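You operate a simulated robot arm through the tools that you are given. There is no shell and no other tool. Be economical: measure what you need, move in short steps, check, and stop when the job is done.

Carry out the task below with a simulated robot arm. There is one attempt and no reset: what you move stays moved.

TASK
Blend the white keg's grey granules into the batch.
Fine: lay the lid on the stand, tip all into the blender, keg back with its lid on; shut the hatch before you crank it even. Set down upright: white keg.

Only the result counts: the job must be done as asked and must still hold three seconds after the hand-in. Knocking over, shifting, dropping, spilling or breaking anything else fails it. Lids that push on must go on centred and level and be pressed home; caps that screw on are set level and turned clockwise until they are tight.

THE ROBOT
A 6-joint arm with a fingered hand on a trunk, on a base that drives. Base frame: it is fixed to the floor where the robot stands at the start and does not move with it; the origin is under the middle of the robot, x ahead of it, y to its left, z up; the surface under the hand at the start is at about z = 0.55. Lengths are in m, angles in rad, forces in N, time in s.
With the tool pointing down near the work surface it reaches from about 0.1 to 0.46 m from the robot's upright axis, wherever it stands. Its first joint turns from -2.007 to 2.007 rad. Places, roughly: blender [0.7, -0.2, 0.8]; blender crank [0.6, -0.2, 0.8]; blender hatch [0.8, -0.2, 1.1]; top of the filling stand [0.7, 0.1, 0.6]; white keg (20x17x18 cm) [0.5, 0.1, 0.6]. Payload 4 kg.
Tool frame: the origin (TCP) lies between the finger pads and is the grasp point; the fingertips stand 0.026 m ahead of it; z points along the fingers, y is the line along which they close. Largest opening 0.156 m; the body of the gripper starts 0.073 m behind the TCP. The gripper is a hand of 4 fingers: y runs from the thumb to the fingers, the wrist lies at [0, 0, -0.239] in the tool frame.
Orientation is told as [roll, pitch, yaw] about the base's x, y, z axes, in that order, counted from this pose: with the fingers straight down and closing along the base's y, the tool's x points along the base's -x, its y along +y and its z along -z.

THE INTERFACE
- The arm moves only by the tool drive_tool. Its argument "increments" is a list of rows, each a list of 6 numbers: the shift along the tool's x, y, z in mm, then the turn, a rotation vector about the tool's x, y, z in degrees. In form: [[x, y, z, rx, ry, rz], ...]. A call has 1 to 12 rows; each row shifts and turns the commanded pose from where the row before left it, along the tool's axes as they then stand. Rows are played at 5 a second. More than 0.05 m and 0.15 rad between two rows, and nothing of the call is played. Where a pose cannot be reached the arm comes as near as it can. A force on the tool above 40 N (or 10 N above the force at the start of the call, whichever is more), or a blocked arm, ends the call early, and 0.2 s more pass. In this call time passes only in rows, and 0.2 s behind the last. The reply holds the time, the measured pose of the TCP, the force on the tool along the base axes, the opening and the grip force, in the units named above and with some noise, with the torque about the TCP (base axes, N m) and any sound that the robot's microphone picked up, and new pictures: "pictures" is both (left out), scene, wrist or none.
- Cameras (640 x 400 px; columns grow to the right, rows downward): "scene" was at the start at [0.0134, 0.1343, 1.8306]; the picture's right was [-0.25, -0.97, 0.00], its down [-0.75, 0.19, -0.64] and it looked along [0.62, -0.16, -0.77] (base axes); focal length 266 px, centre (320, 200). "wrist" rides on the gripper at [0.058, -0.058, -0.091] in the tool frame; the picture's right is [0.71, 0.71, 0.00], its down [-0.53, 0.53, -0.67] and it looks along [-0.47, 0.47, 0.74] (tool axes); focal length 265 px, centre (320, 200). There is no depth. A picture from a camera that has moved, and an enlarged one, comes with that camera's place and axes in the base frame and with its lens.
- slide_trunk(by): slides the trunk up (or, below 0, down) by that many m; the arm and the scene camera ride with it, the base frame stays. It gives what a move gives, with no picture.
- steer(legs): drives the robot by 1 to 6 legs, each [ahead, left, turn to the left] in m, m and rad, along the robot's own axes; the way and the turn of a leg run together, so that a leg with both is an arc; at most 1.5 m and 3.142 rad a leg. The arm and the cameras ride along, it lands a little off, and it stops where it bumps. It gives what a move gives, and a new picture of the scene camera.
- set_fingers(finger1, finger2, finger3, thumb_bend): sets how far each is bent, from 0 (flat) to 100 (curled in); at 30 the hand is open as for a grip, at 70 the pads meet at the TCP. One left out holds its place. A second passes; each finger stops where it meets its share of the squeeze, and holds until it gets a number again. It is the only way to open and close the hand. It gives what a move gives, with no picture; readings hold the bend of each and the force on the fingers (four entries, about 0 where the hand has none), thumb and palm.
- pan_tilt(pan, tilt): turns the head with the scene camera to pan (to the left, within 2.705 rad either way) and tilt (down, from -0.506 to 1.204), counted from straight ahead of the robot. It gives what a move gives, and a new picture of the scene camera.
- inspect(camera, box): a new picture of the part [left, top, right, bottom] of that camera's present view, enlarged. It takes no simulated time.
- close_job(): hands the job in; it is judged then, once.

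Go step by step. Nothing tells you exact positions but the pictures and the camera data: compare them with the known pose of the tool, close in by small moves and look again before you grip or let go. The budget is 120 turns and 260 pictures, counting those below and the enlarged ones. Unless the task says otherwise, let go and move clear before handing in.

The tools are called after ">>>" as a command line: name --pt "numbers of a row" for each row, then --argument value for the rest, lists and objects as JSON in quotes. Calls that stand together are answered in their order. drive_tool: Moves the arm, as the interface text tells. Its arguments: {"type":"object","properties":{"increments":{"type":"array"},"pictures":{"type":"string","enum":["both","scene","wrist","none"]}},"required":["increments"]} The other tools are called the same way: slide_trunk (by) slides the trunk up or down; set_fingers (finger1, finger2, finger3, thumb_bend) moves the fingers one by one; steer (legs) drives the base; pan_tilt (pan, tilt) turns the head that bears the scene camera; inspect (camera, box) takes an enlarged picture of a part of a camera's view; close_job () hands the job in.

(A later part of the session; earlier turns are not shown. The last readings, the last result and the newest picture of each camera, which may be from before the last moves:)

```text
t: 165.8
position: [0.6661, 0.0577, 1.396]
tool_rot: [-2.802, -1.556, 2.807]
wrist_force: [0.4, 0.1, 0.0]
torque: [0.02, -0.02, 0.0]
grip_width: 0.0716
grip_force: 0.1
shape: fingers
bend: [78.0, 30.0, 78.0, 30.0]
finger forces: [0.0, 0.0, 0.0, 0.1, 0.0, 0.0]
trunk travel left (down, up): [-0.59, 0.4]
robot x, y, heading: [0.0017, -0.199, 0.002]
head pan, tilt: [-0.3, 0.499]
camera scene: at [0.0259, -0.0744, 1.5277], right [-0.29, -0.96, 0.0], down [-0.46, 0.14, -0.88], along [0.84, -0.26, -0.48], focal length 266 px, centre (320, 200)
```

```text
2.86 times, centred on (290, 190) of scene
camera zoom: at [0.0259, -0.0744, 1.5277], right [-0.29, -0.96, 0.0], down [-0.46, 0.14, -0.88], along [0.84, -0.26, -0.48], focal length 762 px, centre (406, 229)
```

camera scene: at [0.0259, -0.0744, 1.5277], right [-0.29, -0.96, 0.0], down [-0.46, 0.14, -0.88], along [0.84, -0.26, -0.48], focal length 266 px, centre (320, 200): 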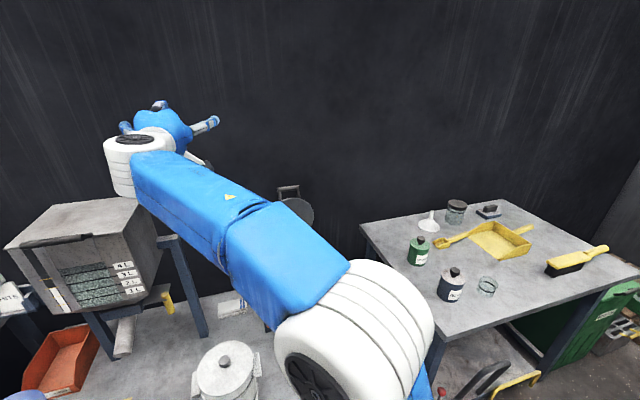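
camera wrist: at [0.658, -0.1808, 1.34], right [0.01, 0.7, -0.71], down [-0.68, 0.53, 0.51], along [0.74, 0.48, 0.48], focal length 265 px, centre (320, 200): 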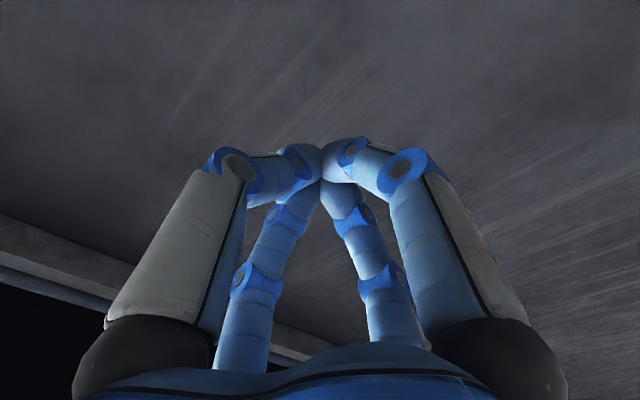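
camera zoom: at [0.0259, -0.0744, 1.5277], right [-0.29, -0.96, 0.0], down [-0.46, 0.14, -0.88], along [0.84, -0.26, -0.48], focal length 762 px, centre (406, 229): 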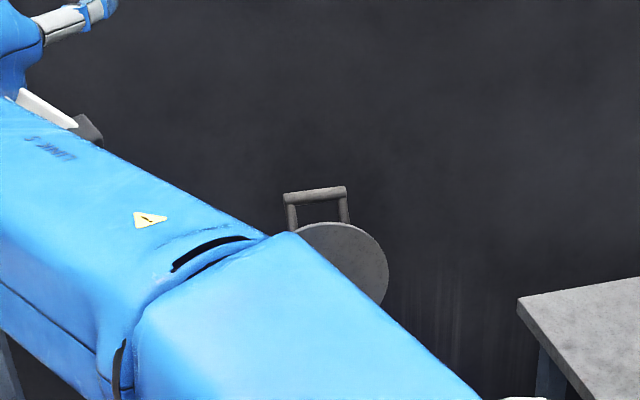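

The handle crossbar is at (0.808, −0.208, 1.145), about 7 cm wide. I'll line up in front of it at height, then lower with the trunk.

>>> drive_tool --pt "0 -44.3 4 0 0 0" --pt "0 -44.3 4 0 0 0" --pt "0 -44.3 4 0 0 0" --pt "0 -44.3 4 0 0 0" --pt "0 -44.3 4 0 0 0" --pt "0 -44.3 4 0 0 0" --pt "0 0 0 0 0 0" --pictures "none"

>>> slide_trunk --by -0.258

>>> drive_tool --pt "0 0 20 0 0 0" --pt "0 0 0 0 0 0" --pictures "both"

```text
t: 167.3
position: [0.6909, -0.195, 1.397]
tool_rot: [-2.667, -1.562, 2.666]
wrist_force: [-0.1, 0.5, -1.0]
torque: [0.01, 0.01, -0.05]
grip_width: 0.0746
grip_force: 0.0
shape: fingers
bend: [97.0, 30.0, 97.0, 30.0]
finger forces: [0.0, 0.1, 0.0, 0.0, 0.1, 0.0]
out of reach, approached as far as the arm can: row 6
trunk travel left (down, up): [-0.59, 0.4]
robot x, y, heading: [-0.0004, -0.202, -0.002]
head pan, tilt: [-0.3, 0.499]
```

```text
t: 170.0
position: [0.691, -0.1939, 1.1405]
tool_rot: [-2.564, -1.562, 2.565]
wrist_force: [-0.3, 0.5, 0.8]
torque: [0.01, 0.01, 0.0]
grip_width: 0.0747
grip_force: 0.1
shape: fingers
bend: [97.0, 30.0, 97.0, 30.0]
finger forces: [0.0, 0.1, 0.0, 0.0, 0.1, 0.1]
trunk travel left (down, up): [-0.332, 0.658]
robot x, y, heading: [0.0001, -0.2013, 0.005]
head pan, tilt: [-0.3, 0.499]
```

```text
t: 170.6
position: [0.7102, -0.1945, 1.14]
tool_rot: [-2.558, -1.563, 2.559]
wrist_force: [0.0, 0.1, 0.1]
torque: [-0.01, -0.01, -0.01]
grip_width: 0.0748
grip_force: 0.1
shape: fingers
bend: [97.0, 30.0, 97.0, 30.0]
finger forces: [0.1, 0.0, 0.0, 0.0, 0.1, 0.1]
trunk travel left (down, up): [-0.332, 0.658]
robot x, y, heading: [0.0034, -0.1995, 0.004]
head pan, tilt: [-0.3, 0.499]
camera scene: at [0.0262, -0.0743, 1.2697], right [-0.29, -0.96, 0.0], down [-0.46, 0.14, -0.88], along [0.84, -0.26, -0.48], focal length 266 px, centre (320, 200)
camera wrist: at [0.6211, -0.2535, 1.081], right [0.0, 0.7, -0.71], down [-0.67, 0.53, 0.52], along [0.74, 0.48, 0.48], focal length 265 px, centre (320, 200)
```

scene: 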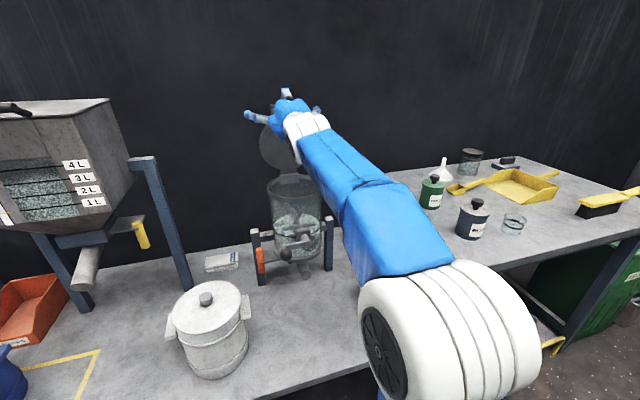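
wrist: 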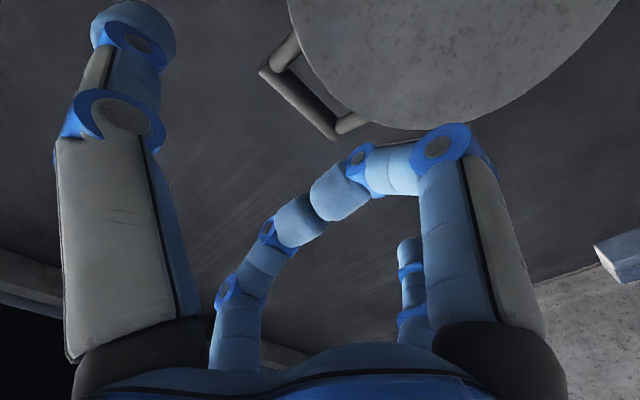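

The arm's lateral limit stops it at y=−0.195. I'll nudge the base right 3 cm, then align the hand to y=−0.208.

>>> steer --legs '[[0, -0.04, 0]]'

>>> drive_tool --pt "0 10 10 0 0 0" --pt "0 10 10 0 0 0" --pt "0 4 10 0 0 0" --pt "0 0 10 0 0 0" --pt "0 0 0 0 0 0" --pictures "wrist"

```text
t: 171.7
position: [0.7117, -0.2194, 1.1393]
tool_rot: [-2.241, -1.561, 2.244]
wrist_force: [0.1, 0.7, 0.1]
torque: [0.0, 0.0, -0.02]
grip_width: 0.0745
grip_force: 0.1
shape: fingers
bend: [97.0, 30.0, 97.0, 30.0]
finger forces: [0.0, 0.0, 0.1, 0.0, 0.0, 0.0]
trunk travel left (down, up): [-0.332, 0.658]
robot x, y, heading: [-0.0011, -0.2243, 0.003]
head pan, tilt: [-0.3, 0.499]
stopped in leg 1: the robot was blocked; the commanded pose is now the measured one
camera scene: at [0.0259, -0.0962, 1.2696], right [-0.29, -0.96, 0.0], down [-0.46, 0.14, -0.88], along [0.84, -0.26, -0.48], focal length 266 px, centre (320, 200)
```

scene: 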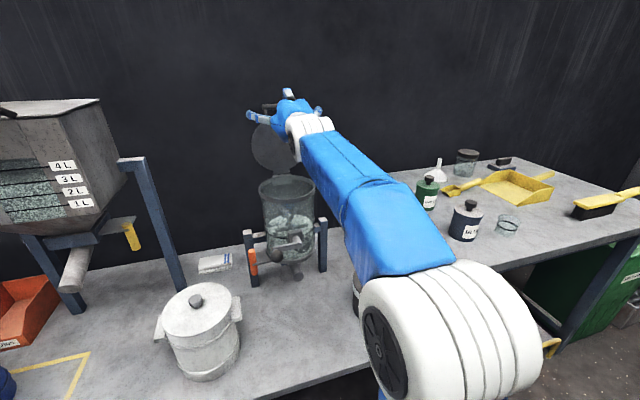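

```text
t: 172.9
position: [0.7521, -0.1992, 1.1383]
tool_rot: [-2.384, -1.562, 2.385]
wrist_force: [0.4, 0.5, -0.2]
torque: [-0.01, -0.02, 0.01]
grip_width: 0.0747
grip_force: 0.1
shape: fingers
bend: [97.0, 30.0, 97.0, 30.0]
finger forces: [0.1, 0.0, 0.0, 0.0, 0.0, 0.1]
trunk travel left (down, up): [-0.332, 0.658]
robot x, y, heading: [0.0005, -0.2266, 0.009]
head pan, tilt: [-0.3, 0.499]
camera wrist: at [0.6614, -0.2574, 1.0807], right [0.0, 0.7, -0.71], down [-0.67, 0.53, 0.52], along [0.74, 0.48, 0.47], focal length 265 px, centre (320, 200)
```

wrist: 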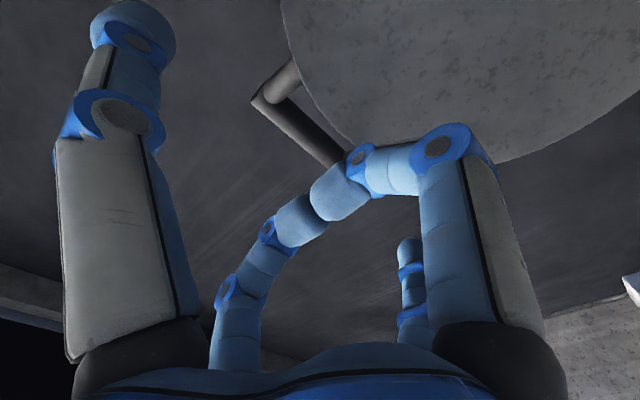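

Bar geometry is confirmed by projection. Something blocked the base on the right after 2.5 cm, so I'll leave the base there. Now I'll align and advance onto the handle.

>>> drive_tool --pt "0 -9 10 0 0 0" --pt "0 0 12 0 0 0" --pt "0 0 12 0 0 0" --pt "0 0 0 0 0 0" --pictures "wrist"

>>> pan_tilt --pan -0.9 --tilt 0.9

```text
t: 174.0
position: [0.7791, -0.2075, 1.1436]
tool_rot: [-2.531, -1.56, 2.531]
wrist_force: [-34.2, 0.6, -6.6]
torque: [0.03, 1.19, -0.01]
grip_width: 0.0764
grip_force: 17.1
shape: fingers
bend: [100.0, 30.0, 98.0, 30.0]
finger forces: [34.6, 0.0, 0.0, 0.0, 0.1, 0.1]
trunk travel left (down, up): [-0.332, 0.658]
robot x, y, heading: [-0.0013, -0.2211, 0.002]
head pan, tilt: [-0.3, 0.499]
stopped in row 4: the force on the tool passed its limit at 40 N (the readings are from after the stop); the commanded pose is now the measured one
camera wrist: at [0.6897, -0.2661, 1.0846], right [0.01, 0.7, -0.71], down [-0.67, 0.53, 0.52], along [0.74, 0.47, 0.48], focal length 265 px, centre (320, 200)
```

wrist: 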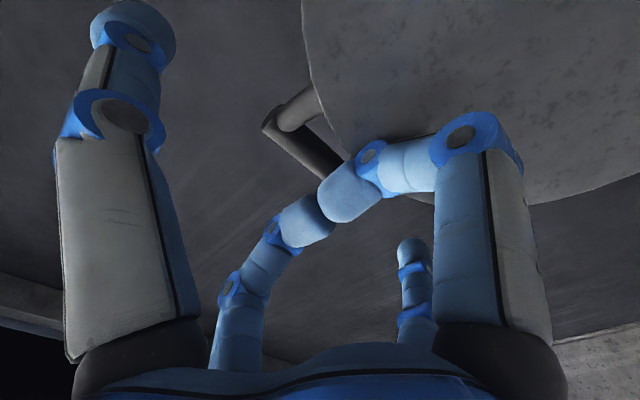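

```text
t: 175.0
position: [0.7805, -0.2076, 1.1438]
tool_rot: [-2.605, -1.557, 2.606]
wrist_force: [-40.2, 0.0, -5.5]
torque: [0.02, 1.39, 0.0]
grip_width: 0.0763
grip_force: 20.0
shape: fingers
bend: [100.0, 30.0, 98.0, 30.0]
finger forces: [39.9, 0.0, 0.0, 0.0, 0.0, 0.0]
trunk travel left (down, up): [-0.332, 0.658]
robot x, y, heading: [0.0034, -0.2289, 0.005]
head pan, tilt: [-0.901, 0.901]
camera scene: at [-0.0194, -0.1301, 1.2358], right [-0.78, -0.62, 0.0], down [-0.48, 0.61, -0.62], along [0.39, -0.49, -0.78], focal length 266 px, centre (320, 200)
```

scene: 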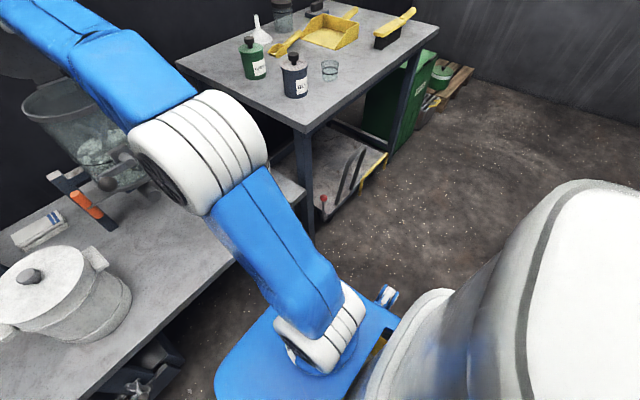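

The curled lower finger hit the disc, so I'll back off at once. I'll pitch the hand 40° down with fingers 1 and 3 fully open: the lower finger then clears the disc and the upper one can hook behind the bar.

>>> drive_tool --pt "0 0 -20 0 0 0" --pt "0 0 -30 0 0 0" --pt "0 0 0 0 0 0" --pictures "none"

>>> set_fingers --finger1 0 --finger2 25 --finger3 0 --thumb_bend 25

>>> drive_tool --pt "0 0 0 0 8 0" --pt "0 0 0 0 8 0" --pt "0 0 0 0 8 0" --pt "0 0 0 0 8 0" --pt "0 0 0 0 8 0" --pt "-21 0 -2 0 0 0" --pt "-21 0 -2 0 0 0" --pt "0 0 0 0 0 0" --pictures "both"

```text
t: 175.8
position: [0.734, -0.208, 1.1408]
tool_rot: [-2.461, -1.562, 2.462]
wrist_force: [-0.4, 0.5, 1.0]
torque: [0.01, 0.05, -0.03]
grip_width: 0.0755
grip_force: 0.1
shape: fingers
bend: [99.0, 30.0, 97.0, 30.0]
finger forces: [0.0, 0.0, 0.0, 0.0, 0.0, 0.0]
trunk travel left (down, up): [-0.332, 0.658]
robot x, y, heading: [0.0033, -0.2272, 0.003]
head pan, tilt: [-0.901, 0.901]
```

```text
t: 176.8
position: [0.7349, -0.2081, 1.1388]
tool_rot: [-2.337, -1.562, 2.336]
wrist_force: [0.3, -0.5, -0.9]
torque: [-0.02, 0.02, 0.0]
grip_width: 0.1331
grip_force: 0.1
shape: fingers
bend: [1.0, 25.0, 1.0, 25.0]
finger forces: [0.0, 0.1, 0.0, 0.1, 0.0, 0.0]
trunk travel left (down, up): [-0.332, 0.658]
robot x, y, heading: [0.0014, -0.2257, 0.001]
head pan, tilt: [-0.901, 0.901]
```

```text
t: 178.6
position: [0.6982, -0.2072, 1.1079]
tool_rot: [-0.011, -0.876, 0.007]
wrist_force: [0.0, 0.0, 0.1]
torque: [-0.01, 0.0, 0.03]
grip_width: 0.1332
grip_force: 0.0
shape: fingers
bend: [0.0, 25.0, 0.0, 25.0]
finger forces: [0.0, 0.1, 0.0, 0.1, 0.1, 0.1]
out of reach, approached as far as the arm can: row 4, 5, 6, 7
trunk travel left (down, up): [-0.332, 0.658]
robot x, y, heading: [-0.0018, -0.2216, -0.0]
head pan, tilt: [-0.901, 0.901]
camera scene: at [-0.0147, -0.1302, 1.2358], right [-0.78, -0.62, 0.0], down [-0.49, 0.61, -0.62], along [0.39, -0.49, -0.78], focal length 266 px, centre (320, 200)
camera wrist: at [0.5915, -0.2661, 1.1215], right [-0.45, 0.7, -0.55], down [-0.18, 0.53, 0.83], along [0.87, 0.47, -0.11], focal length 265 px, centre (320, 200)
```

scene: 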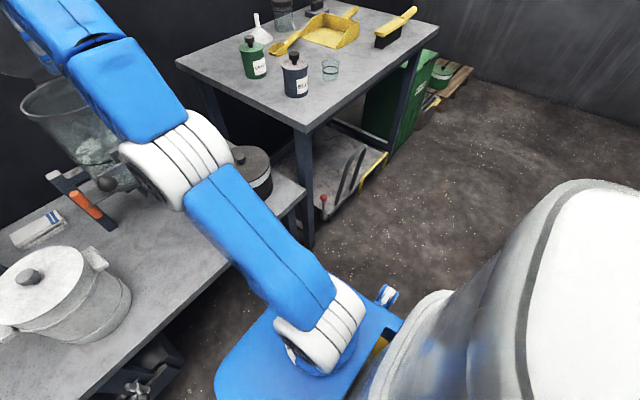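
wrist: 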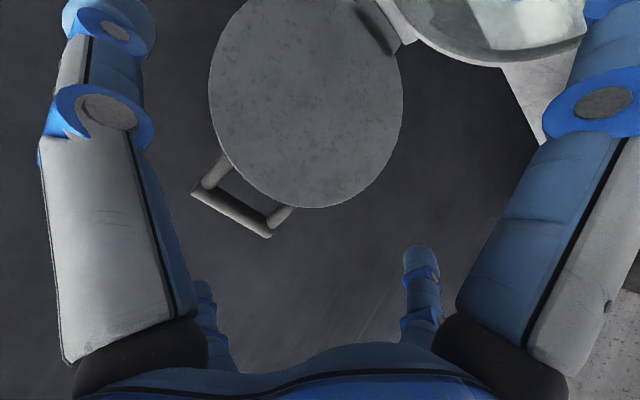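

Excellent view, but the wrist is at its reach limit at this height. Raising the trunk and lowering the arm should give more forward reach.

>>> slide_trunk --by 0.35

>>> drive_tool --pt "30.6 0 25.7 0 0 0" --pt "30.6 0 25.7 0 0 0" --pt "30.6 0 25.7 0 0 0" --pt "30.6 0 25.7 0 0 0" --pt "30.6 0 25.7 0 0 0" --pt "30.6 0 25.7 0 0 0" --pt "30.6 0 25.7 0 0 0" --pt "-18 0 20 0 0 0" --pt "-18 0 20 0 0 0" --pt "0 0 0 0 0 0" --pictures "wrist"

```text
t: 182.1
position: [0.6991, -0.2082, 1.4574]
tool_rot: [-0.011, -0.878, 0.008]
wrist_force: [1.1, 0.1, 0.2]
torque: [-0.02, -0.02, 0.01]
grip_width: 0.133
grip_force: 0.0
shape: fingers
bend: [0.0, 25.0, 0.0, 25.0]
finger forces: [0.1, 0.0, 0.1, 0.1, 0.0, 0.0]
trunk travel left (down, up): [-0.682, 0.308]
robot x, y, heading: [0.0013, -0.2229, 0.001]
head pan, tilt: [-0.901, 0.901]
```

```text
t: 184.3
position: [0.7525, -0.2093, 1.1818]
tool_rot: [-0.01, -0.88, 0.008]
wrist_force: [-0.6, -0.1, -0.2]
torque: [0.01, 0.01, -0.03]
grip_width: 0.1334
grip_force: 0.0
shape: fingers
bend: [0.0, 25.0, 0.0, 25.0]
finger forces: [0.0, 0.0, 0.0, 0.1, 0.0, 0.1]
trunk travel left (down, up): [-0.682, 0.308]
robot x, y, heading: [-0.0026, -0.2228, 0.005]
head pan, tilt: [-0.901, 0.901]
camera wrist: at [0.6452, -0.2677, 1.1952], right [-0.45, 0.7, -0.55], down [-0.18, 0.53, 0.83], along [0.87, 0.47, -0.11], focal length 265 px, centre (320, 200)
```

wrist: 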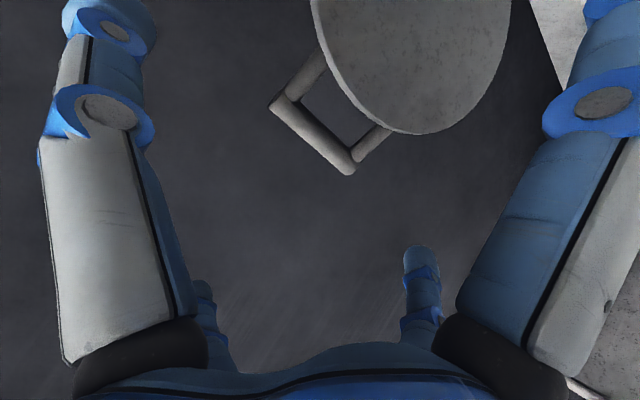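

The bar is right where expected. I'll advance 6 cm so the thumb and finger2 straddle the handle and finger3 passes behind it.

>>> drive_tool --pt "0 0 15 0 0 0" --pt "0 0 15 0 0 0" --pt "0 0 15 0 0 0" --pt "0 0 15 0 0 0" --pt "0 0 0 0 0 0" --pictures "wrist"

```text
t: 185.5
position: [0.7999, -0.2093, 1.1424]
tool_rot: [-0.011, -0.878, 0.007]
wrist_force: [-0.3, 0.6, 0.2]
torque: [-0.01, -0.03, 0.01]
grip_width: 0.1333
grip_force: 0.1
shape: fingers
bend: [0.0, 25.0, 0.0, 25.0]
finger forces: [0.1, 0.1, 0.0, 0.0, 0.1, 0.0]
trunk travel left (down, up): [-0.682, 0.308]
robot x, y, heading: [-0.0024, -0.2236, 0.001]
head pan, tilt: [-0.901, 0.901]
camera wrist: at [0.6931, -0.2683, 1.1565], right [-0.45, 0.7, -0.55], down [-0.18, 0.53, 0.83], along [0.87, 0.47, -0.11], focal length 265 px, centre (320, 200)
```

wrist: 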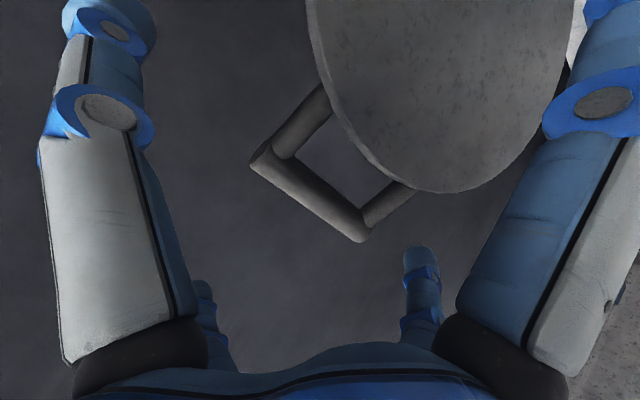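

>>> set_fingers --finger2 55 --thumb_bend 55

>>> set_fingers --finger3 66

>>> inspect --camera "wrist" --box '[0, 0, 640, 400]'

```text
t: 186.5
position: [0.801, -0.2094, 1.1415]
tool_rot: [-0.013, -0.879, 0.007]
wrist_force: [0.0, 1.1, -0.7]
torque: [0.0, -0.01, -0.01]
grip_width: 0.1088
grip_force: 0.1
shape: fingers
bend: [0.0, 54.0, 0.0, 55.0]
finger forces: [0.1, 0.6, 0.0, 0.0, 0.0, 0.1]
trunk travel left (down, up): [-0.682, 0.308]
robot x, y, heading: [0.0024, -0.2228, 0.0]
head pan, tilt: [-0.901, 0.901]
```

```text
t: 187.5
position: [0.8011, -0.2103, 1.142]
tool_rot: [-0.009, -0.877, 0.007]
wrist_force: [0.2, 1.0, 0.2]
torque: [-0.02, 0.03, 0.01]
grip_width: 0.1088
grip_force: 0.3
shape: fingers
bend: [0.0, 54.0, 66.0, 55.0]
finger forces: [0.0, 0.5, 0.1, 0.0, 0.1, 0.0]
trunk travel left (down, up): [-0.682, 0.308]
robot x, y, heading: [-0.0021, -0.2261, 0.002]
head pan, tilt: [-0.901, 0.901]
```

```text
1.00 times, centred on (320, 200) of wrist (not enlarged: the box is as wide or as high as the picture)
camera zoom: at [0.6937, -0.2682, 1.1561], right [-0.45, 0.7, -0.55], down [-0.18, 0.53, 0.83], along [0.87, 0.47, -0.11], focal length 265 px, centre (320, 200)
```

zoom: 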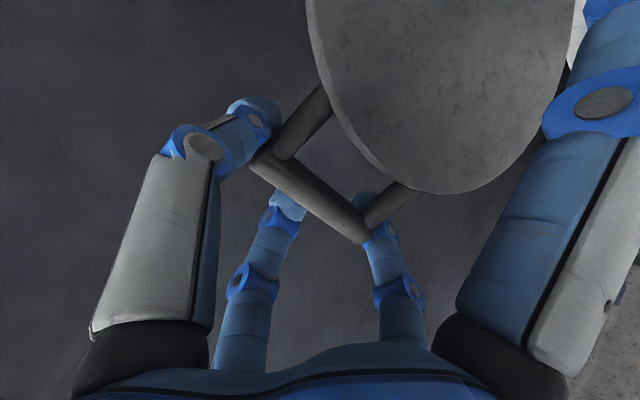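

The handle is caged: finger3 is behind the bar, with the thumb and finger2 on its sides. I'll take a light pinch and pull the hatch along its arc (hinge ≈(0.784, 0.948), radius 0.198).

>>> set_fingers --finger2 62 --finger3 70 --thumb_bend 62

>>> drive_tool --pt "9.5 0 -11 0 0 0" --pt "9.5 0 -11 0 0 0" --pt "9.5 0 -11 0 0 0" --pt "9.5 0 -11 0 0 0" --pt "14.3 0 -10.2 0 0 0" --pt "14.3 0 -10.2 0 0 0" --pt "0 0 0 0 0 0" --pictures "wrist"

```text
t: 188.5
position: [0.8014, -0.2096, 1.1422]
tool_rot: [-0.008, -0.878, 0.007]
wrist_force: [0.3, -3.0, -0.4]
torque: [0.01, 0.01, -0.06]
grip_width: 0.1077
grip_force: 9.0
shape: fingers
bend: [0.0, 56.0, 69.0, 58.0]
finger forces: [0.0, 6.5, 1.0, 0.0, 9.7, 0.0]
trunk travel left (down, up): [-0.682, 0.308]
robot x, y, heading: [0.001, -0.2251, 0.002]
head pan, tilt: [-0.901, 0.901]
```

```text
t: 190.1
position: [0.708, -0.2119, 1.1308]
tool_rot: [-0.009, -0.877, 0.008]
wrist_force: [-1.2, -1.3, 2.3]
torque: [0.01, -0.04, -0.05]
grip_width: 0.1077
grip_force: 8.1
shape: fingers
bend: [0.0, 56.0, 70.0, 58.0]
finger forces: [0.1, 7.2, 0.0, 0.0, 9.0, 0.1]
trunk travel left (down, up): [-0.682, 0.308]
robot x, y, heading: [-0.0045, -0.2221, 0.0]
head pan, tilt: [-0.901, 0.901]
camera wrist: at [0.6006, -0.2693, 1.1457], right [-0.45, 0.7, -0.55], down [-0.18, 0.53, 0.83], along [0.87, 0.47, -0.11], focal length 265 px, centre (320, 200)
```

wrist: 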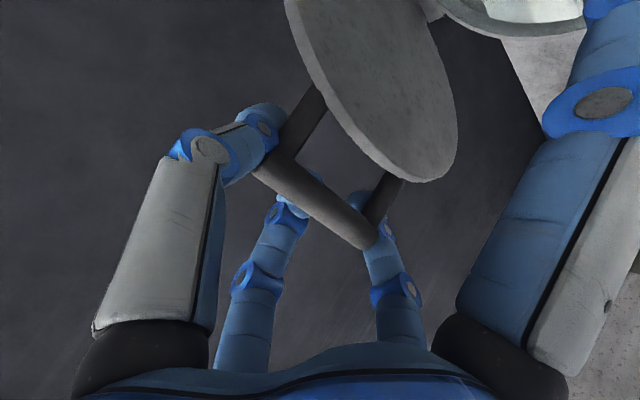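

The hatch is following. I'll continue the arc and steepen the hand as it comes over.

>>> drive_tool --pt "15.5 0 -7.3 0 0 0" --pt "15.5 0 -7.3 0 0 0" --pt "16.6 0 -4.4 0 4 0" --pt "16.6 0 -4.4 0 4 0" --pt "17.5 0 0 0 4 0" --pt "17.5 0 1 0 4 0" --pt "0 0 0 0 0 0" --pictures "wrist"

```text
t: 191.7
position: [0.6221, -0.21, 1.0745]
tool_rot: [-0.007, -0.6, 0.005]
wrist_force: [-0.1, -0.3, 0.1]
torque: [0.02, -0.02, 0.0]
grip_width: 0.1051
grip_force: 0.3
shape: fingers
bend: [0.0, 62.0, 70.0, 62.0]
finger forces: [0.0, 0.3, 0.1, 0.0, 0.4, 0.1]
trunk travel left (down, up): [-0.682, 0.308]
robot x, y, heading: [0.0016, -0.2241, 0.0]
head pan, tilt: [-0.901, 0.901]
camera wrist: at [0.5235, -0.2682, 1.1165], right [-0.58, 0.7, -0.4], down [0.06, 0.53, 0.84], along [0.81, 0.47, -0.35], focal length 265 px, centre (320, 200)
```

wrist: 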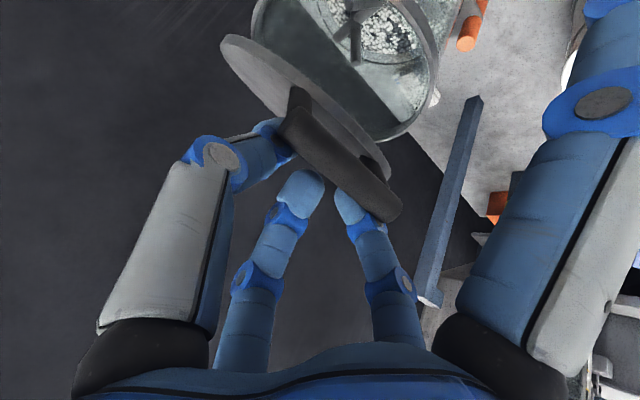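

The bar slipped out of the pinch, with the hatch now well past vertical (~57°). I'll open the fingers, withdraw, and then press it shut from above.

>>> set_fingers --finger2 20 --thumb_bend 20 --finger3 20

>>> inspect --camera "wrist" --box '[0, 0, 640, 400]'

```text
t: 192.7
position: [0.6229, -0.209, 1.074]
tool_rot: [-0.007, -0.599, 0.004]
wrist_force: [0.4, -0.2, -0.1]
torque: [0.02, 0.02, -0.02]
grip_width: 0.1367
grip_force: 0.0
shape: fingers
bend: [0.0, 20.0, 20.0, 20.0]
finger forces: [0.0, 0.0, 0.0, 0.0, 0.1, 0.1]
trunk travel left (down, up): [-0.682, 0.308]
robot x, y, heading: [-0.0012, -0.2237, -0.007]
head pan, tilt: [-0.901, 0.901]
```

```text
1.00 times, centred on (320, 200) of wrist (not enlarged: the box is as wide or as high as the picture)
camera zoom: at [0.5239, -0.2684, 1.1166], right [-0.58, 0.7, -0.4], down [0.06, 0.53, 0.85], along [0.81, 0.47, -0.35], focal length 265 px, centre (320, 200)
```

zoom: 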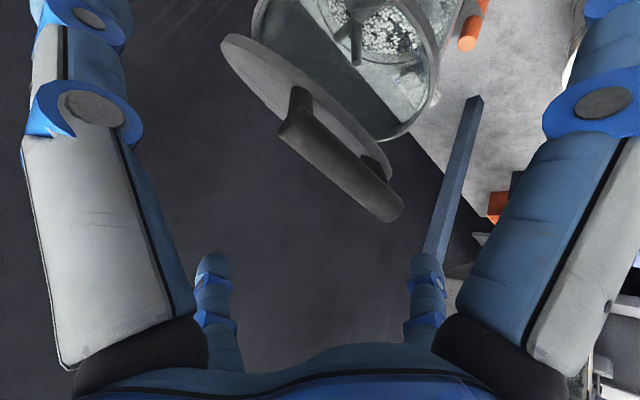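

The hatch holds by hinge friction. I'll withdraw a little, make a fist and push it down along its arc.

>>> drive_tool --pt "0 0 -35 0 0 0" --pt "0 0 -45 0 0 0" --pt "0 0 0 0 0 0" --pictures "none"

>>> set_fingers --finger1 72 --finger2 72 --finger3 72 --thumb_bend 72

>>> drive_tool --pt "-40 0 20 0 0 0" --pt "-30 0 20 0 0 0" --pt "0 0 0 0 0 0" --pictures "wrist"

```text
t: 193.5
position: [0.5789, -0.2097, 1.1398]
tool_rot: [-0.008, -0.597, 0.003]
wrist_force: [0.2, 0.5, -0.5]
torque: [0.0, 0.0, 0.0]
grip_width: 0.1368
grip_force: 0.0
shape: fingers
bend: [0.0, 20.0, 20.0, 20.0]
finger forces: [0.1, 0.0, 0.0, 0.0, 0.0, 0.1]
trunk travel left (down, up): [-0.682, 0.308]
robot x, y, heading: [0.0018, -0.2229, -0.001]
head pan, tilt: [-0.901, 0.901]
```

```text
t: 194.5
position: [0.578, -0.2096, 1.1405]
tool_rot: [-0.008, -0.6, 0.005]
wrist_force: [-0.4, -0.3, 0.5]
torque: [-0.02, 0.0, 0.02]
grip_width: 0.0
grip_force: 0.1
shape: fingers
bend: [68.0, 71.0, 71.0, 71.0]
finger forces: [0.0, 0.1, 0.1, 0.1, 0.0, 0.0]
trunk travel left (down, up): [-0.682, 0.308]
robot x, y, heading: [0.002, -0.2231, 0.006]
head pan, tilt: [-0.901, 0.901]
```

```text
t: 195.3
position: [0.6569, -0.211, 1.1489]
tool_rot: [-0.008, -0.599, 0.006]
wrist_force: [0.3, 0.1, -0.2]
torque: [-0.01, -0.02, -0.01]
grip_width: 0.0001
grip_force: 0.2
shape: fingers
bend: [68.0, 71.0, 71.0, 71.0]
finger forces: [0.0, 0.0, 0.0, 0.0, 0.1, 0.0]
trunk travel left (down, up): [-0.682, 0.308]
robot x, y, heading: [-0.0016, -0.2236, -0.002]
head pan, tilt: [-0.901, 0.901]
camera wrist: at [0.5587, -0.2684, 1.1911], right [-0.58, 0.7, -0.4], down [0.06, 0.53, 0.84], along [0.81, 0.47, -0.35], focal length 265 px, centre (320, 200)
```

wrist: 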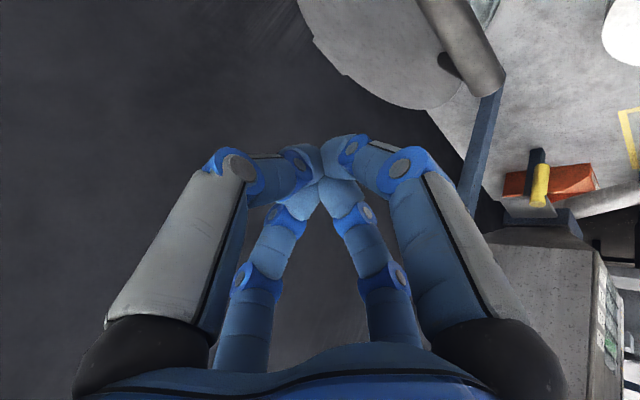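

>>> drive_tool --pt "11.3 0 16.5 0 0 0" --pt "11.3 0 16.5 0 0 0" --pt "11.3 0 16.5 0 0 0" --pt "11.3 0 16.5 0 0 0" --pt "5.7 0 8.3 0 0 0" --pt "5.7 0 8.3 0 0 0" --pt "5.7 0 8.3 0 0 0" --pt "5.7 0 8.3 0 0 0" --pt "5.7 0 8.3 0 0 0" --pt "5.7 0 8.3 0 0 0" --pt "0 0 0 0 0 0" --pictures "wrist"

```text
t: 197.7
position: [0.6583, -0.2114, 1.007]
tool_rot: [-0.008, -0.6, 0.003]
wrist_force: [-0.8, 0.2, 0.4]
torque: [-0.02, -0.02, -0.01]
grip_width: 0.0
grip_force: 0.1
shape: fingers
bend: [68.0, 71.0, 71.0, 71.0]
finger forces: [0.0, 0.0, 0.0, 0.1, 0.0, 0.1]
trunk travel left (down, up): [-0.682, 0.308]
robot x, y, heading: [0.0019, -0.2229, 0.002]
head pan, tilt: [-0.901, 0.901]
camera wrist: at [0.5591, -0.2687, 1.05], right [-0.58, 0.7, -0.4], down [0.06, 0.53, 0.85], along [0.81, 0.47, -0.35], focal length 265 px, centre (320, 200)
```

wrist: 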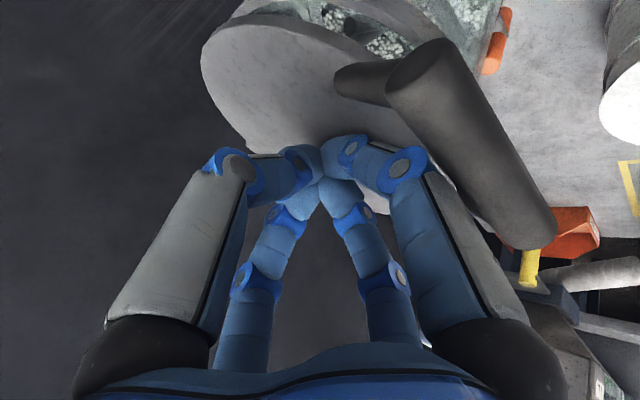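

Pushing works. I'll make the hand more vertical to clear the handle bar, then keep pushing down.

>>> drive_tool --pt "0 0 0 0 8 0" --pt "0 0 0 0 8 0" --pt "0 0 0 0 8 0" --pt "1.5 0 8 0 0 0" --pt "1.5 0 8 0 0 0" --pt "1.5 0 8 0 0 0" --pt "1 0 5 0 0 0" --pt "1 0 5 0 0 0" --pt "1 0 5 0 0 0" --pt "1 0 5 0 0 0" --pictures "wrist"

```text
t: 199.5
position: [0.662, -0.2116, 0.9841]
tool_rot: [-0.005, -0.203, 0.0]
wrist_force: [-5.3, -0.8, 23.4]
torque: [-0.04, 0.18, 0.01]
grip_width: 0.0
grip_force: 23.7
shape: fingers
bend: [73.0, 72.0, 68.0, 72.0]
finger forces: [22.7, 10.8, 0.0, 0.1, 14.3, 0.0]
trunk travel left (down, up): [-0.682, 0.308]
robot x, y, heading: [-0.0013, -0.2219, 0.004]
head pan, tilt: [-0.901, 0.901]
stopped in row 9: the force on the tool passed its limit at 43 N (the readings are from after the stop); the commanded pose is now the measured one
camera wrist: at [0.5875, -0.2692, 1.0622], right [-0.69, 0.71, -0.15], down [0.38, 0.53, 0.76], along [0.61, 0.47, -0.64], focal length 265 px, centre (320, 200)
```

wrist: 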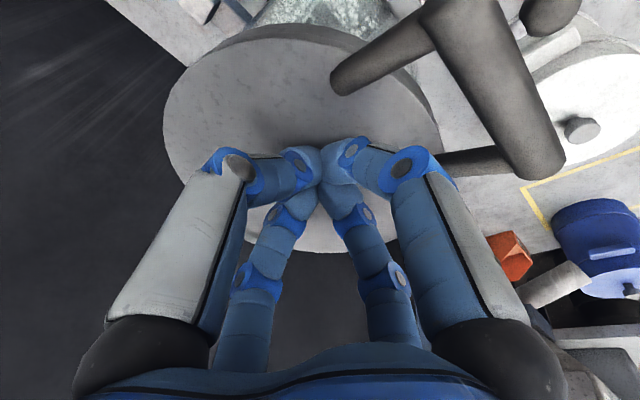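

The hatch met firm resistance at rim height, so it appears shut. I'll rise and check.

>>> drive_tool --pt "0 0 -40 0 0 0" --pt "0 0 -45 0 0 0" --pt "0 0 -45 0 0 0" --pt "45 0 0 0 0 0" --pt "45 0 0 0 0 0" --pt "0 0 0 0 0 0" --pictures "wrist"

>>> pan_tilt --pan -0.25 --tilt 0.75

>>> inspect --camera "scene" --box '[220, 150, 380, 300]'

```text
t: 200.9
position: [0.5488, -0.2137, 1.0898]
tool_rot: [-0.008, -0.195, 0.003]
wrist_force: [-1.1, -0.1, -0.7]
torque: [0.02, 0.0, -0.01]
grip_width: 0.0
grip_force: 0.1
shape: fingers
bend: [71.0, 71.0, 68.0, 71.0]
finger forces: [0.0, 0.1, 0.0, 0.1, 0.1, 0.0]
trunk travel left (down, up): [-0.682, 0.308]
robot x, y, heading: [-0.0033, -0.2269, -0.001]
head pan, tilt: [-0.901, 0.901]
camera wrist: at [0.4743, -0.2712, 1.1674], right [-0.69, 0.71, -0.14], down [0.39, 0.53, 0.75], along [0.61, 0.47, -0.64], focal length 265 px, centre (320, 200)
```

wrist: 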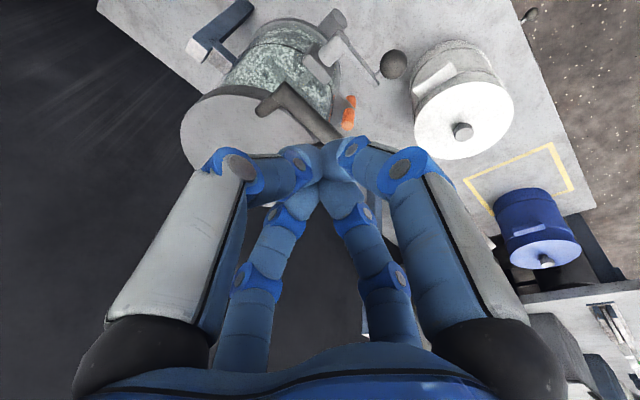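

```text
t: 201.9
position: [0.5482, -0.214, 1.0905]
tool_rot: [-0.008, -0.195, 0.001]
wrist_force: [0.0, 0.1, -0.6]
torque: [-0.01, 0.0, -0.02]
grip_width: 0.0
grip_force: 0.0
shape: fingers
bend: [71.0, 71.0, 68.0, 71.0]
finger forces: [0.0, 0.1, 0.0, 0.0, 0.0, 0.0]
trunk travel left (down, up): [-0.682, 0.308]
robot x, y, heading: [-0.0036, -0.223, 0.003]
head pan, tilt: [-0.25, 0.75]
camera scene: at [0.0189, -0.0916, 1.5977], right [-0.25, -0.97, 0.0], down [-0.66, 0.17, -0.73], along [0.71, -0.18, -0.68], focal length 266 px, centre (320, 200)
```

scene: 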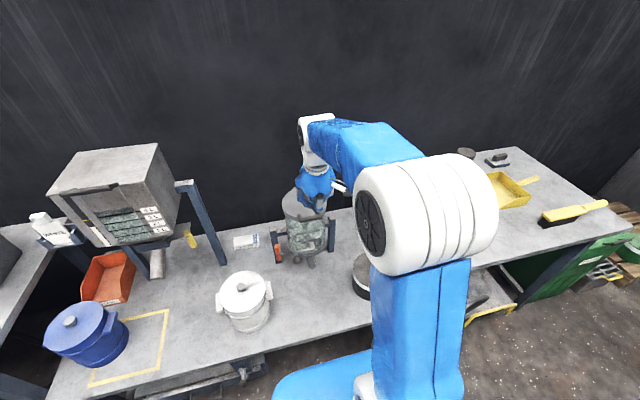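

```text
2.67 times, centred on (300, 225) of scene
camera zoom: at [0.0189, -0.0916, 1.5977], right [-0.25, -0.97, 0.0], down [-0.66, 0.17, -0.73], along [0.71, -0.18, -0.68], focal length 711 px, centre (373, 133)
```

zoom: 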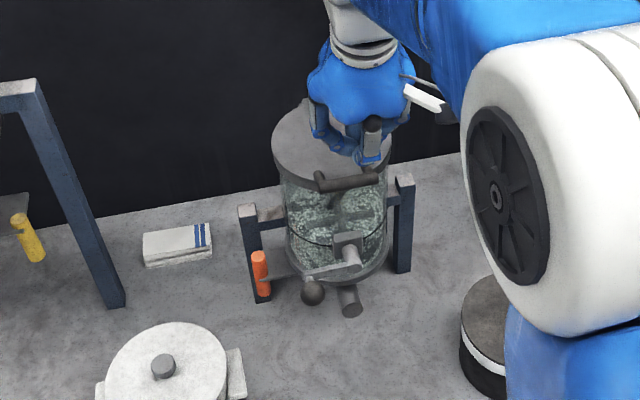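

The hatch is shut flat on the drum. Now I'll measure the crank (ball handle near (0.544, −0.146, 0.836)).

>>> inspect --camera "wrist" --box '[180, 0, 440, 160]'

>>> inspect --camera "scene" --box '[260, 200, 350, 275]'

```text
2.46 times, centred on (310, 80) of wrist
camera zoom: at [0.4736, -0.2713, 1.168], right [-0.69, 0.71, -0.14], down [0.39, 0.53, 0.75], along [0.61, 0.47, -0.64], focal length 653 px, centre (345, 495)
```

zoom: 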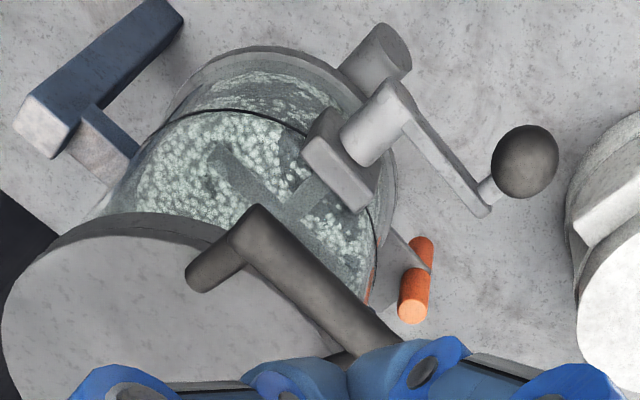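

```text
5.33 times, centred on (305, 238) of scene
camera zoom: at [0.0189, -0.0916, 1.5977], right [-0.25, -0.97, 0.0], down [-0.66, 0.17, -0.73], along [0.71, -0.18, -0.68], focal length 1422 px, centre (400, 0)
```

zoom: 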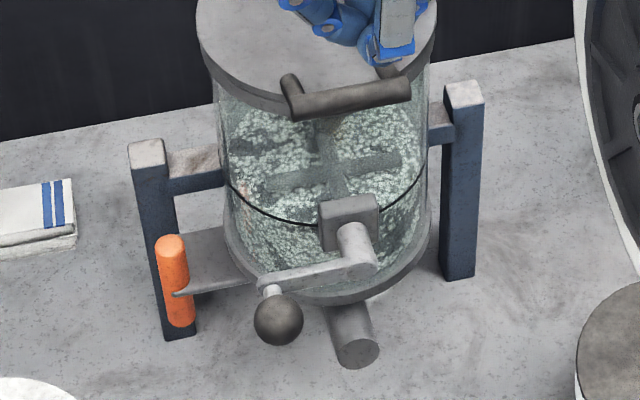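

Crank geometry: axis about (y −0.205, z 0.84), arm about 6 cm pointing +y, ball at (0.544, −0.146, 0.836). I'll back the base off 0.18 m and reorient the hand to point forward and down, slightly right.

>>> steer --legs '[[-0.18, 0, 0]]'

>>> drive_tool --pt "-33.9 0 -2.4 0 -8.13 0" --pt "-33.9 0 -2.4 0 -8.13 0" --pt "-33.9 0 -2.4 0 -8.13 0" --pt "-33.9 0 -2.4 0 -8.13 0" --pt "-33.9 0 -2.4 0 -8.13 0" --pt "-33.9 0 -2.4 0 -8.13 0" --pt "0 0 0 5.41 0 3.125" --pt "0 0 0 5.41 0 3.125" --pt "0 0 0 5.41 0 3.125" --pt "0 0 0 5.41 0 3.125" --pt "0 0 0 0 0 0" --pictures "none"

>>> set_fingers --finger1 45 --finger2 45 --finger3 45 --thumb_bend 45

>>> inspect --camera "wrist" --box '[0, 0, 640, 400]'

```text
t: 204.8
position: [0.3705, -0.2138, 1.0898]
tool_rot: [-0.007, -0.196, 0.001]
wrist_force: [-0.6, 0.3, -0.5]
torque: [-0.03, 0.02, -0.01]
grip_width: 0.0
grip_force: 0.1
shape: fingers
bend: [71.0, 71.0, 68.0, 71.0]
finger forces: [0.1, 0.0, 0.0, 0.0, 0.1, 0.0]
trunk travel left (down, up): [-0.682, 0.308]
robot x, y, heading: [-0.1789, -0.2226, -0.005]
head pan, tilt: [-0.25, 0.75]
camera scene: at [-0.16, -0.0911, 1.5977], right [-0.25, -0.97, 0.0], down [-0.66, 0.17, -0.73], along [0.71, -0.18, -0.68], focal length 266 px, centre (320, 200)
```

scene: 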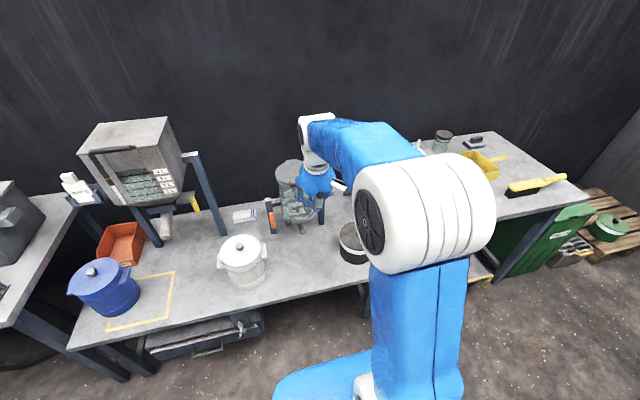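

```text
t: 207.2
position: [0.5324, -0.2136, 1.2058]
tool_rot: [-0.01, -1.051, -0.43]
wrist_force: [0.6, 0.5, 0.0]
torque: [0.04, -0.03, 0.03]
grip_width: 0.0
grip_force: 0.0
shape: fingers
bend: [71.0, 71.0, 68.0, 71.0]
finger forces: [0.0, 0.0, 0.0, 0.1, 0.0, 0.0]
trunk travel left (down, up): [-0.682, 0.308]
robot x, y, heading: [-0.179, -0.223, 0.002]
head pan, tilt: [-0.25, 0.75]
```

```text
t: 208.2
position: [0.5322, -0.2128, 1.2045]
tool_rot: [-0.013, -1.051, -0.429]
wrist_force: [-0.8, 0.6, -0.3]
torque: [-0.01, 0.02, 0.0]
grip_width: 0.0648
grip_force: 0.0
shape: fingers
bend: [45.0, 45.0, 45.0, 45.0]
finger forces: [0.1, 0.0, 0.1, 0.1, 0.0, 0.0]
trunk travel left (down, up): [-0.682, 0.308]
robot x, y, heading: [-0.181, -0.222, -0.001]
head pan, tilt: [-0.25, 0.75]
```

```text
1.00 times, centred on (320, 200) of wrist (not enlarged: the box is as wide or as high as the picture)
camera zoom: at [0.4102, -0.2204, 1.2003], right [-0.02, 0.79, -0.62], down [-0.06, 0.62, 0.79], along [1.0, 0.06, 0.04], focal length 265 px, centre (320, 200)
```

zoom: 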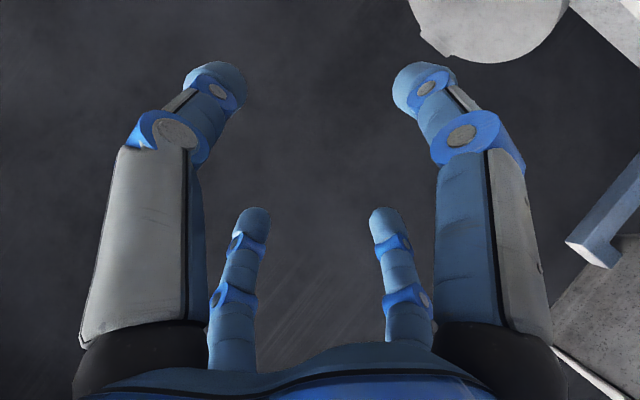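

>>> drive_tool --pt "17 22 -29.6 0 0 0" --pt "17 22 -29.6 0 0 0" --pt "17 22 -29.6 0 0 0" --pt "0 0 0 0 0 0" --pictures "none"

>>> slide_trunk --by -0.32

>>> inspect --camera "wrist" --box '[0, 0, 640, 400]'

>>> pan_tilt --pan -0.2 --tilt 0.6

```text
t: 209.2
position: [0.4693, -0.1102, 1.2039]
tool_rot: [-0.01, -1.05, -0.43]
wrist_force: [0.4, 0.3, -0.1]
torque: [-0.01, -0.03, 0.01]
grip_width: 0.0647
grip_force: 0.0
shape: fingers
bend: [45.0, 45.0, 45.0, 45.0]
finger forces: [0.0, 0.0, 0.0, 0.0, 0.0, 0.0]
trunk travel left (down, up): [-0.682, 0.308]
robot x, y, heading: [-0.1768, -0.2245, -0.002]
head pan, tilt: [-0.25, 0.75]
```

```text
t: 212.4
position: [0.4686, -0.1099, 0.8848]
tool_rot: [-0.011, -1.05, -0.428]
wrist_force: [0.2, -0.7, 0.1]
torque: [0.03, -0.01, -0.03]
grip_width: 0.0646
grip_force: 0.2
shape: fingers
bend: [45.0, 45.0, 45.0, 45.0]
finger forces: [0.1, 0.0, 0.0, 0.1, 0.1, 0.1]
trunk travel left (down, up): [-0.362, 0.628]
robot x, y, heading: [-0.1799, -0.2251, -0.001]
head pan, tilt: [-0.25, 0.75]
```

```text
1.00 times, centred on (320, 200) of wrist (not enlarged: the box is as wide or as high as the picture)
camera zoom: at [0.3464, -0.1171, 0.8796], right [-0.02, 0.79, -0.62], down [-0.06, 0.62, 0.79], along [1.0, 0.06, 0.04], focal length 265 px, centre (320, 200)
```

zoom: 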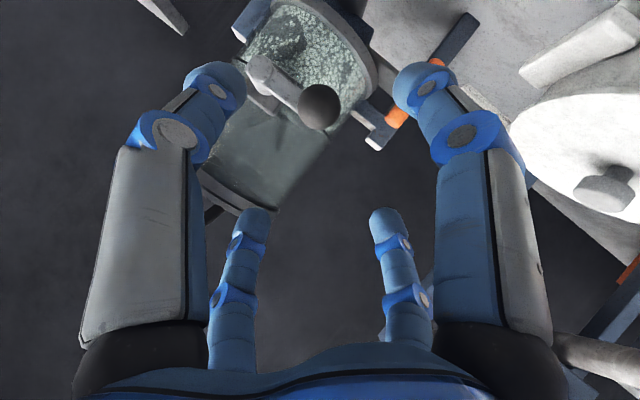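

```text
t: 213.1
position: [0.4688, -0.1092, 0.884]
tool_rot: [-0.01, -1.053, -0.428]
wrist_force: [-0.2, -0.2, -0.4]
torque: [-0.01, 0.02, 0.01]
grip_width: 0.065
grip_force: 0.1
shape: fingers
bend: [45.0, 45.0, 45.0, 45.0]
finger forces: [0.1, 0.0, 0.0, 0.1, 0.0, 0.0]
trunk travel left (down, up): [-0.362, 0.628]
robot x, y, heading: [-0.1805, -0.2263, -0.0]
head pan, tilt: [-0.201, 0.6]
camera scene: at [-0.1536, -0.0888, 1.2906], right [-0.2, -0.98, 0.0], down [-0.55, 0.11, -0.82], along [0.81, -0.16, -0.57], focal length 266 px, centre (320, 200)
```

scene: 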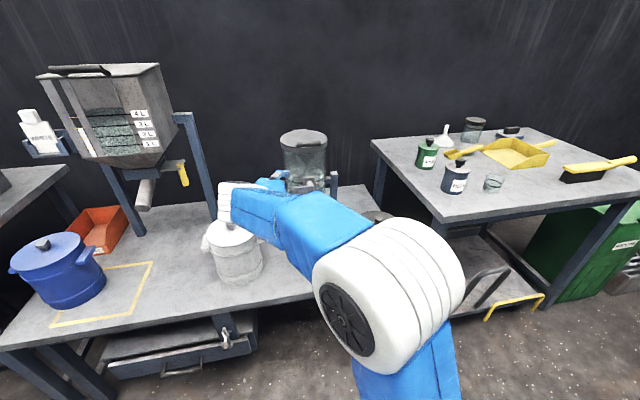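

The ball's position is confirmed: (0.544, −0.147, 0.834), axis (y −0.207, z 0.836), R≈0.059. I'll advance and cage the ball.

>>> drive_tool --pt "1 -1 20 0 0 0" --pt "1 -1 20 0 0 0" --pt "0 0 20 0 0 0" --pt "0 0 0 0 0 0" --pictures "wrist"

>>> set_fingers --finger1 64 --finger2 64 --finger3 64 --thumb_bend 64

>>> inspect --camera "wrist" --box '[0, 0, 640, 400]'

```text
t: 214.1
position: [0.5162, -0.1333, 0.8531]
tool_rot: [-0.012, -1.052, -0.427]
wrist_force: [0.3, -0.5, 0.5]
torque: [0.02, -0.03, 0.03]
grip_width: 0.0648
grip_force: 0.1
shape: fingers
bend: [45.0, 45.0, 45.0, 45.0]
finger forces: [0.0, 0.0, 0.0, 0.1, 0.0, 0.0]
trunk travel left (down, up): [-0.362, 0.628]
robot x, y, heading: [-0.1783, -0.2232, 0.002]
head pan, tilt: [-0.201, 0.6]
camera wrist: at [0.3936, -0.141, 0.8487], right [-0.02, 0.79, -0.62], down [-0.06, 0.62, 0.79], along [1.0, 0.06, 0.04], focal length 265 px, centre (320, 200)
```

wrist: 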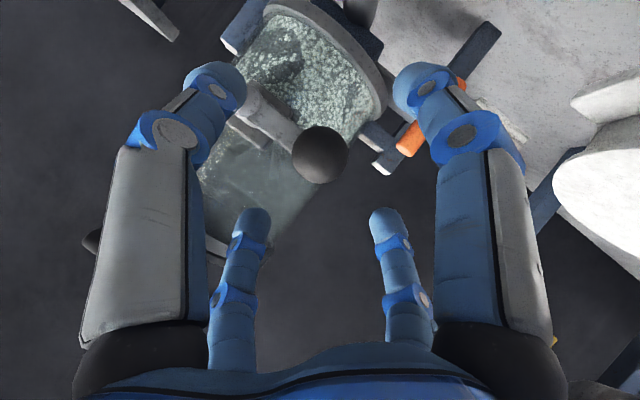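

```text
t: 215.1
position: [0.5152, -0.1323, 0.8544]
tool_rot: [-0.01, -1.051, -0.429]
wrist_force: [0.5, 0.3, 0.0]
torque: [-0.02, 0.04, 0.01]
grip_width: 0.0135
grip_force: 0.6
shape: fingers
bend: [63.0, 64.0, 64.0, 64.0]
finger forces: [0.3, 0.1, 0.1, 0.0, 0.4, 0.0]
trunk travel left (down, up): [-0.362, 0.628]
robot x, y, heading: [-0.1793, -0.2255, 0.006]
head pan, tilt: [-0.201, 0.6]
```

```text
1.00 times, centred on (320, 200) of wrist (not enlarged: the box is as wide or as high as the picture)
camera zoom: at [0.3932, -0.1409, 0.8488], right [-0.02, 0.79, -0.62], down [-0.06, 0.62, 0.79], along [1.0, 0.06, 0.04], focal length 265 px, centre (320, 200)
```

zoom: 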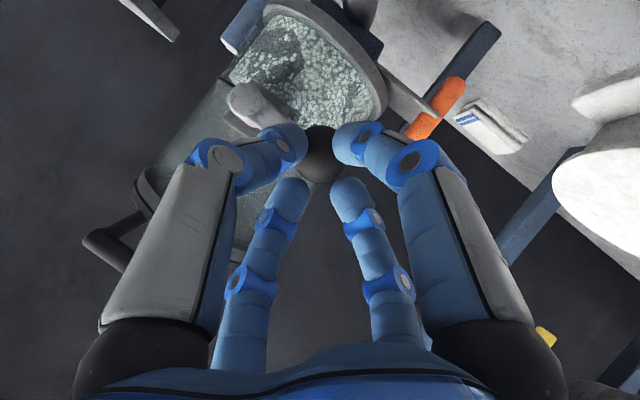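

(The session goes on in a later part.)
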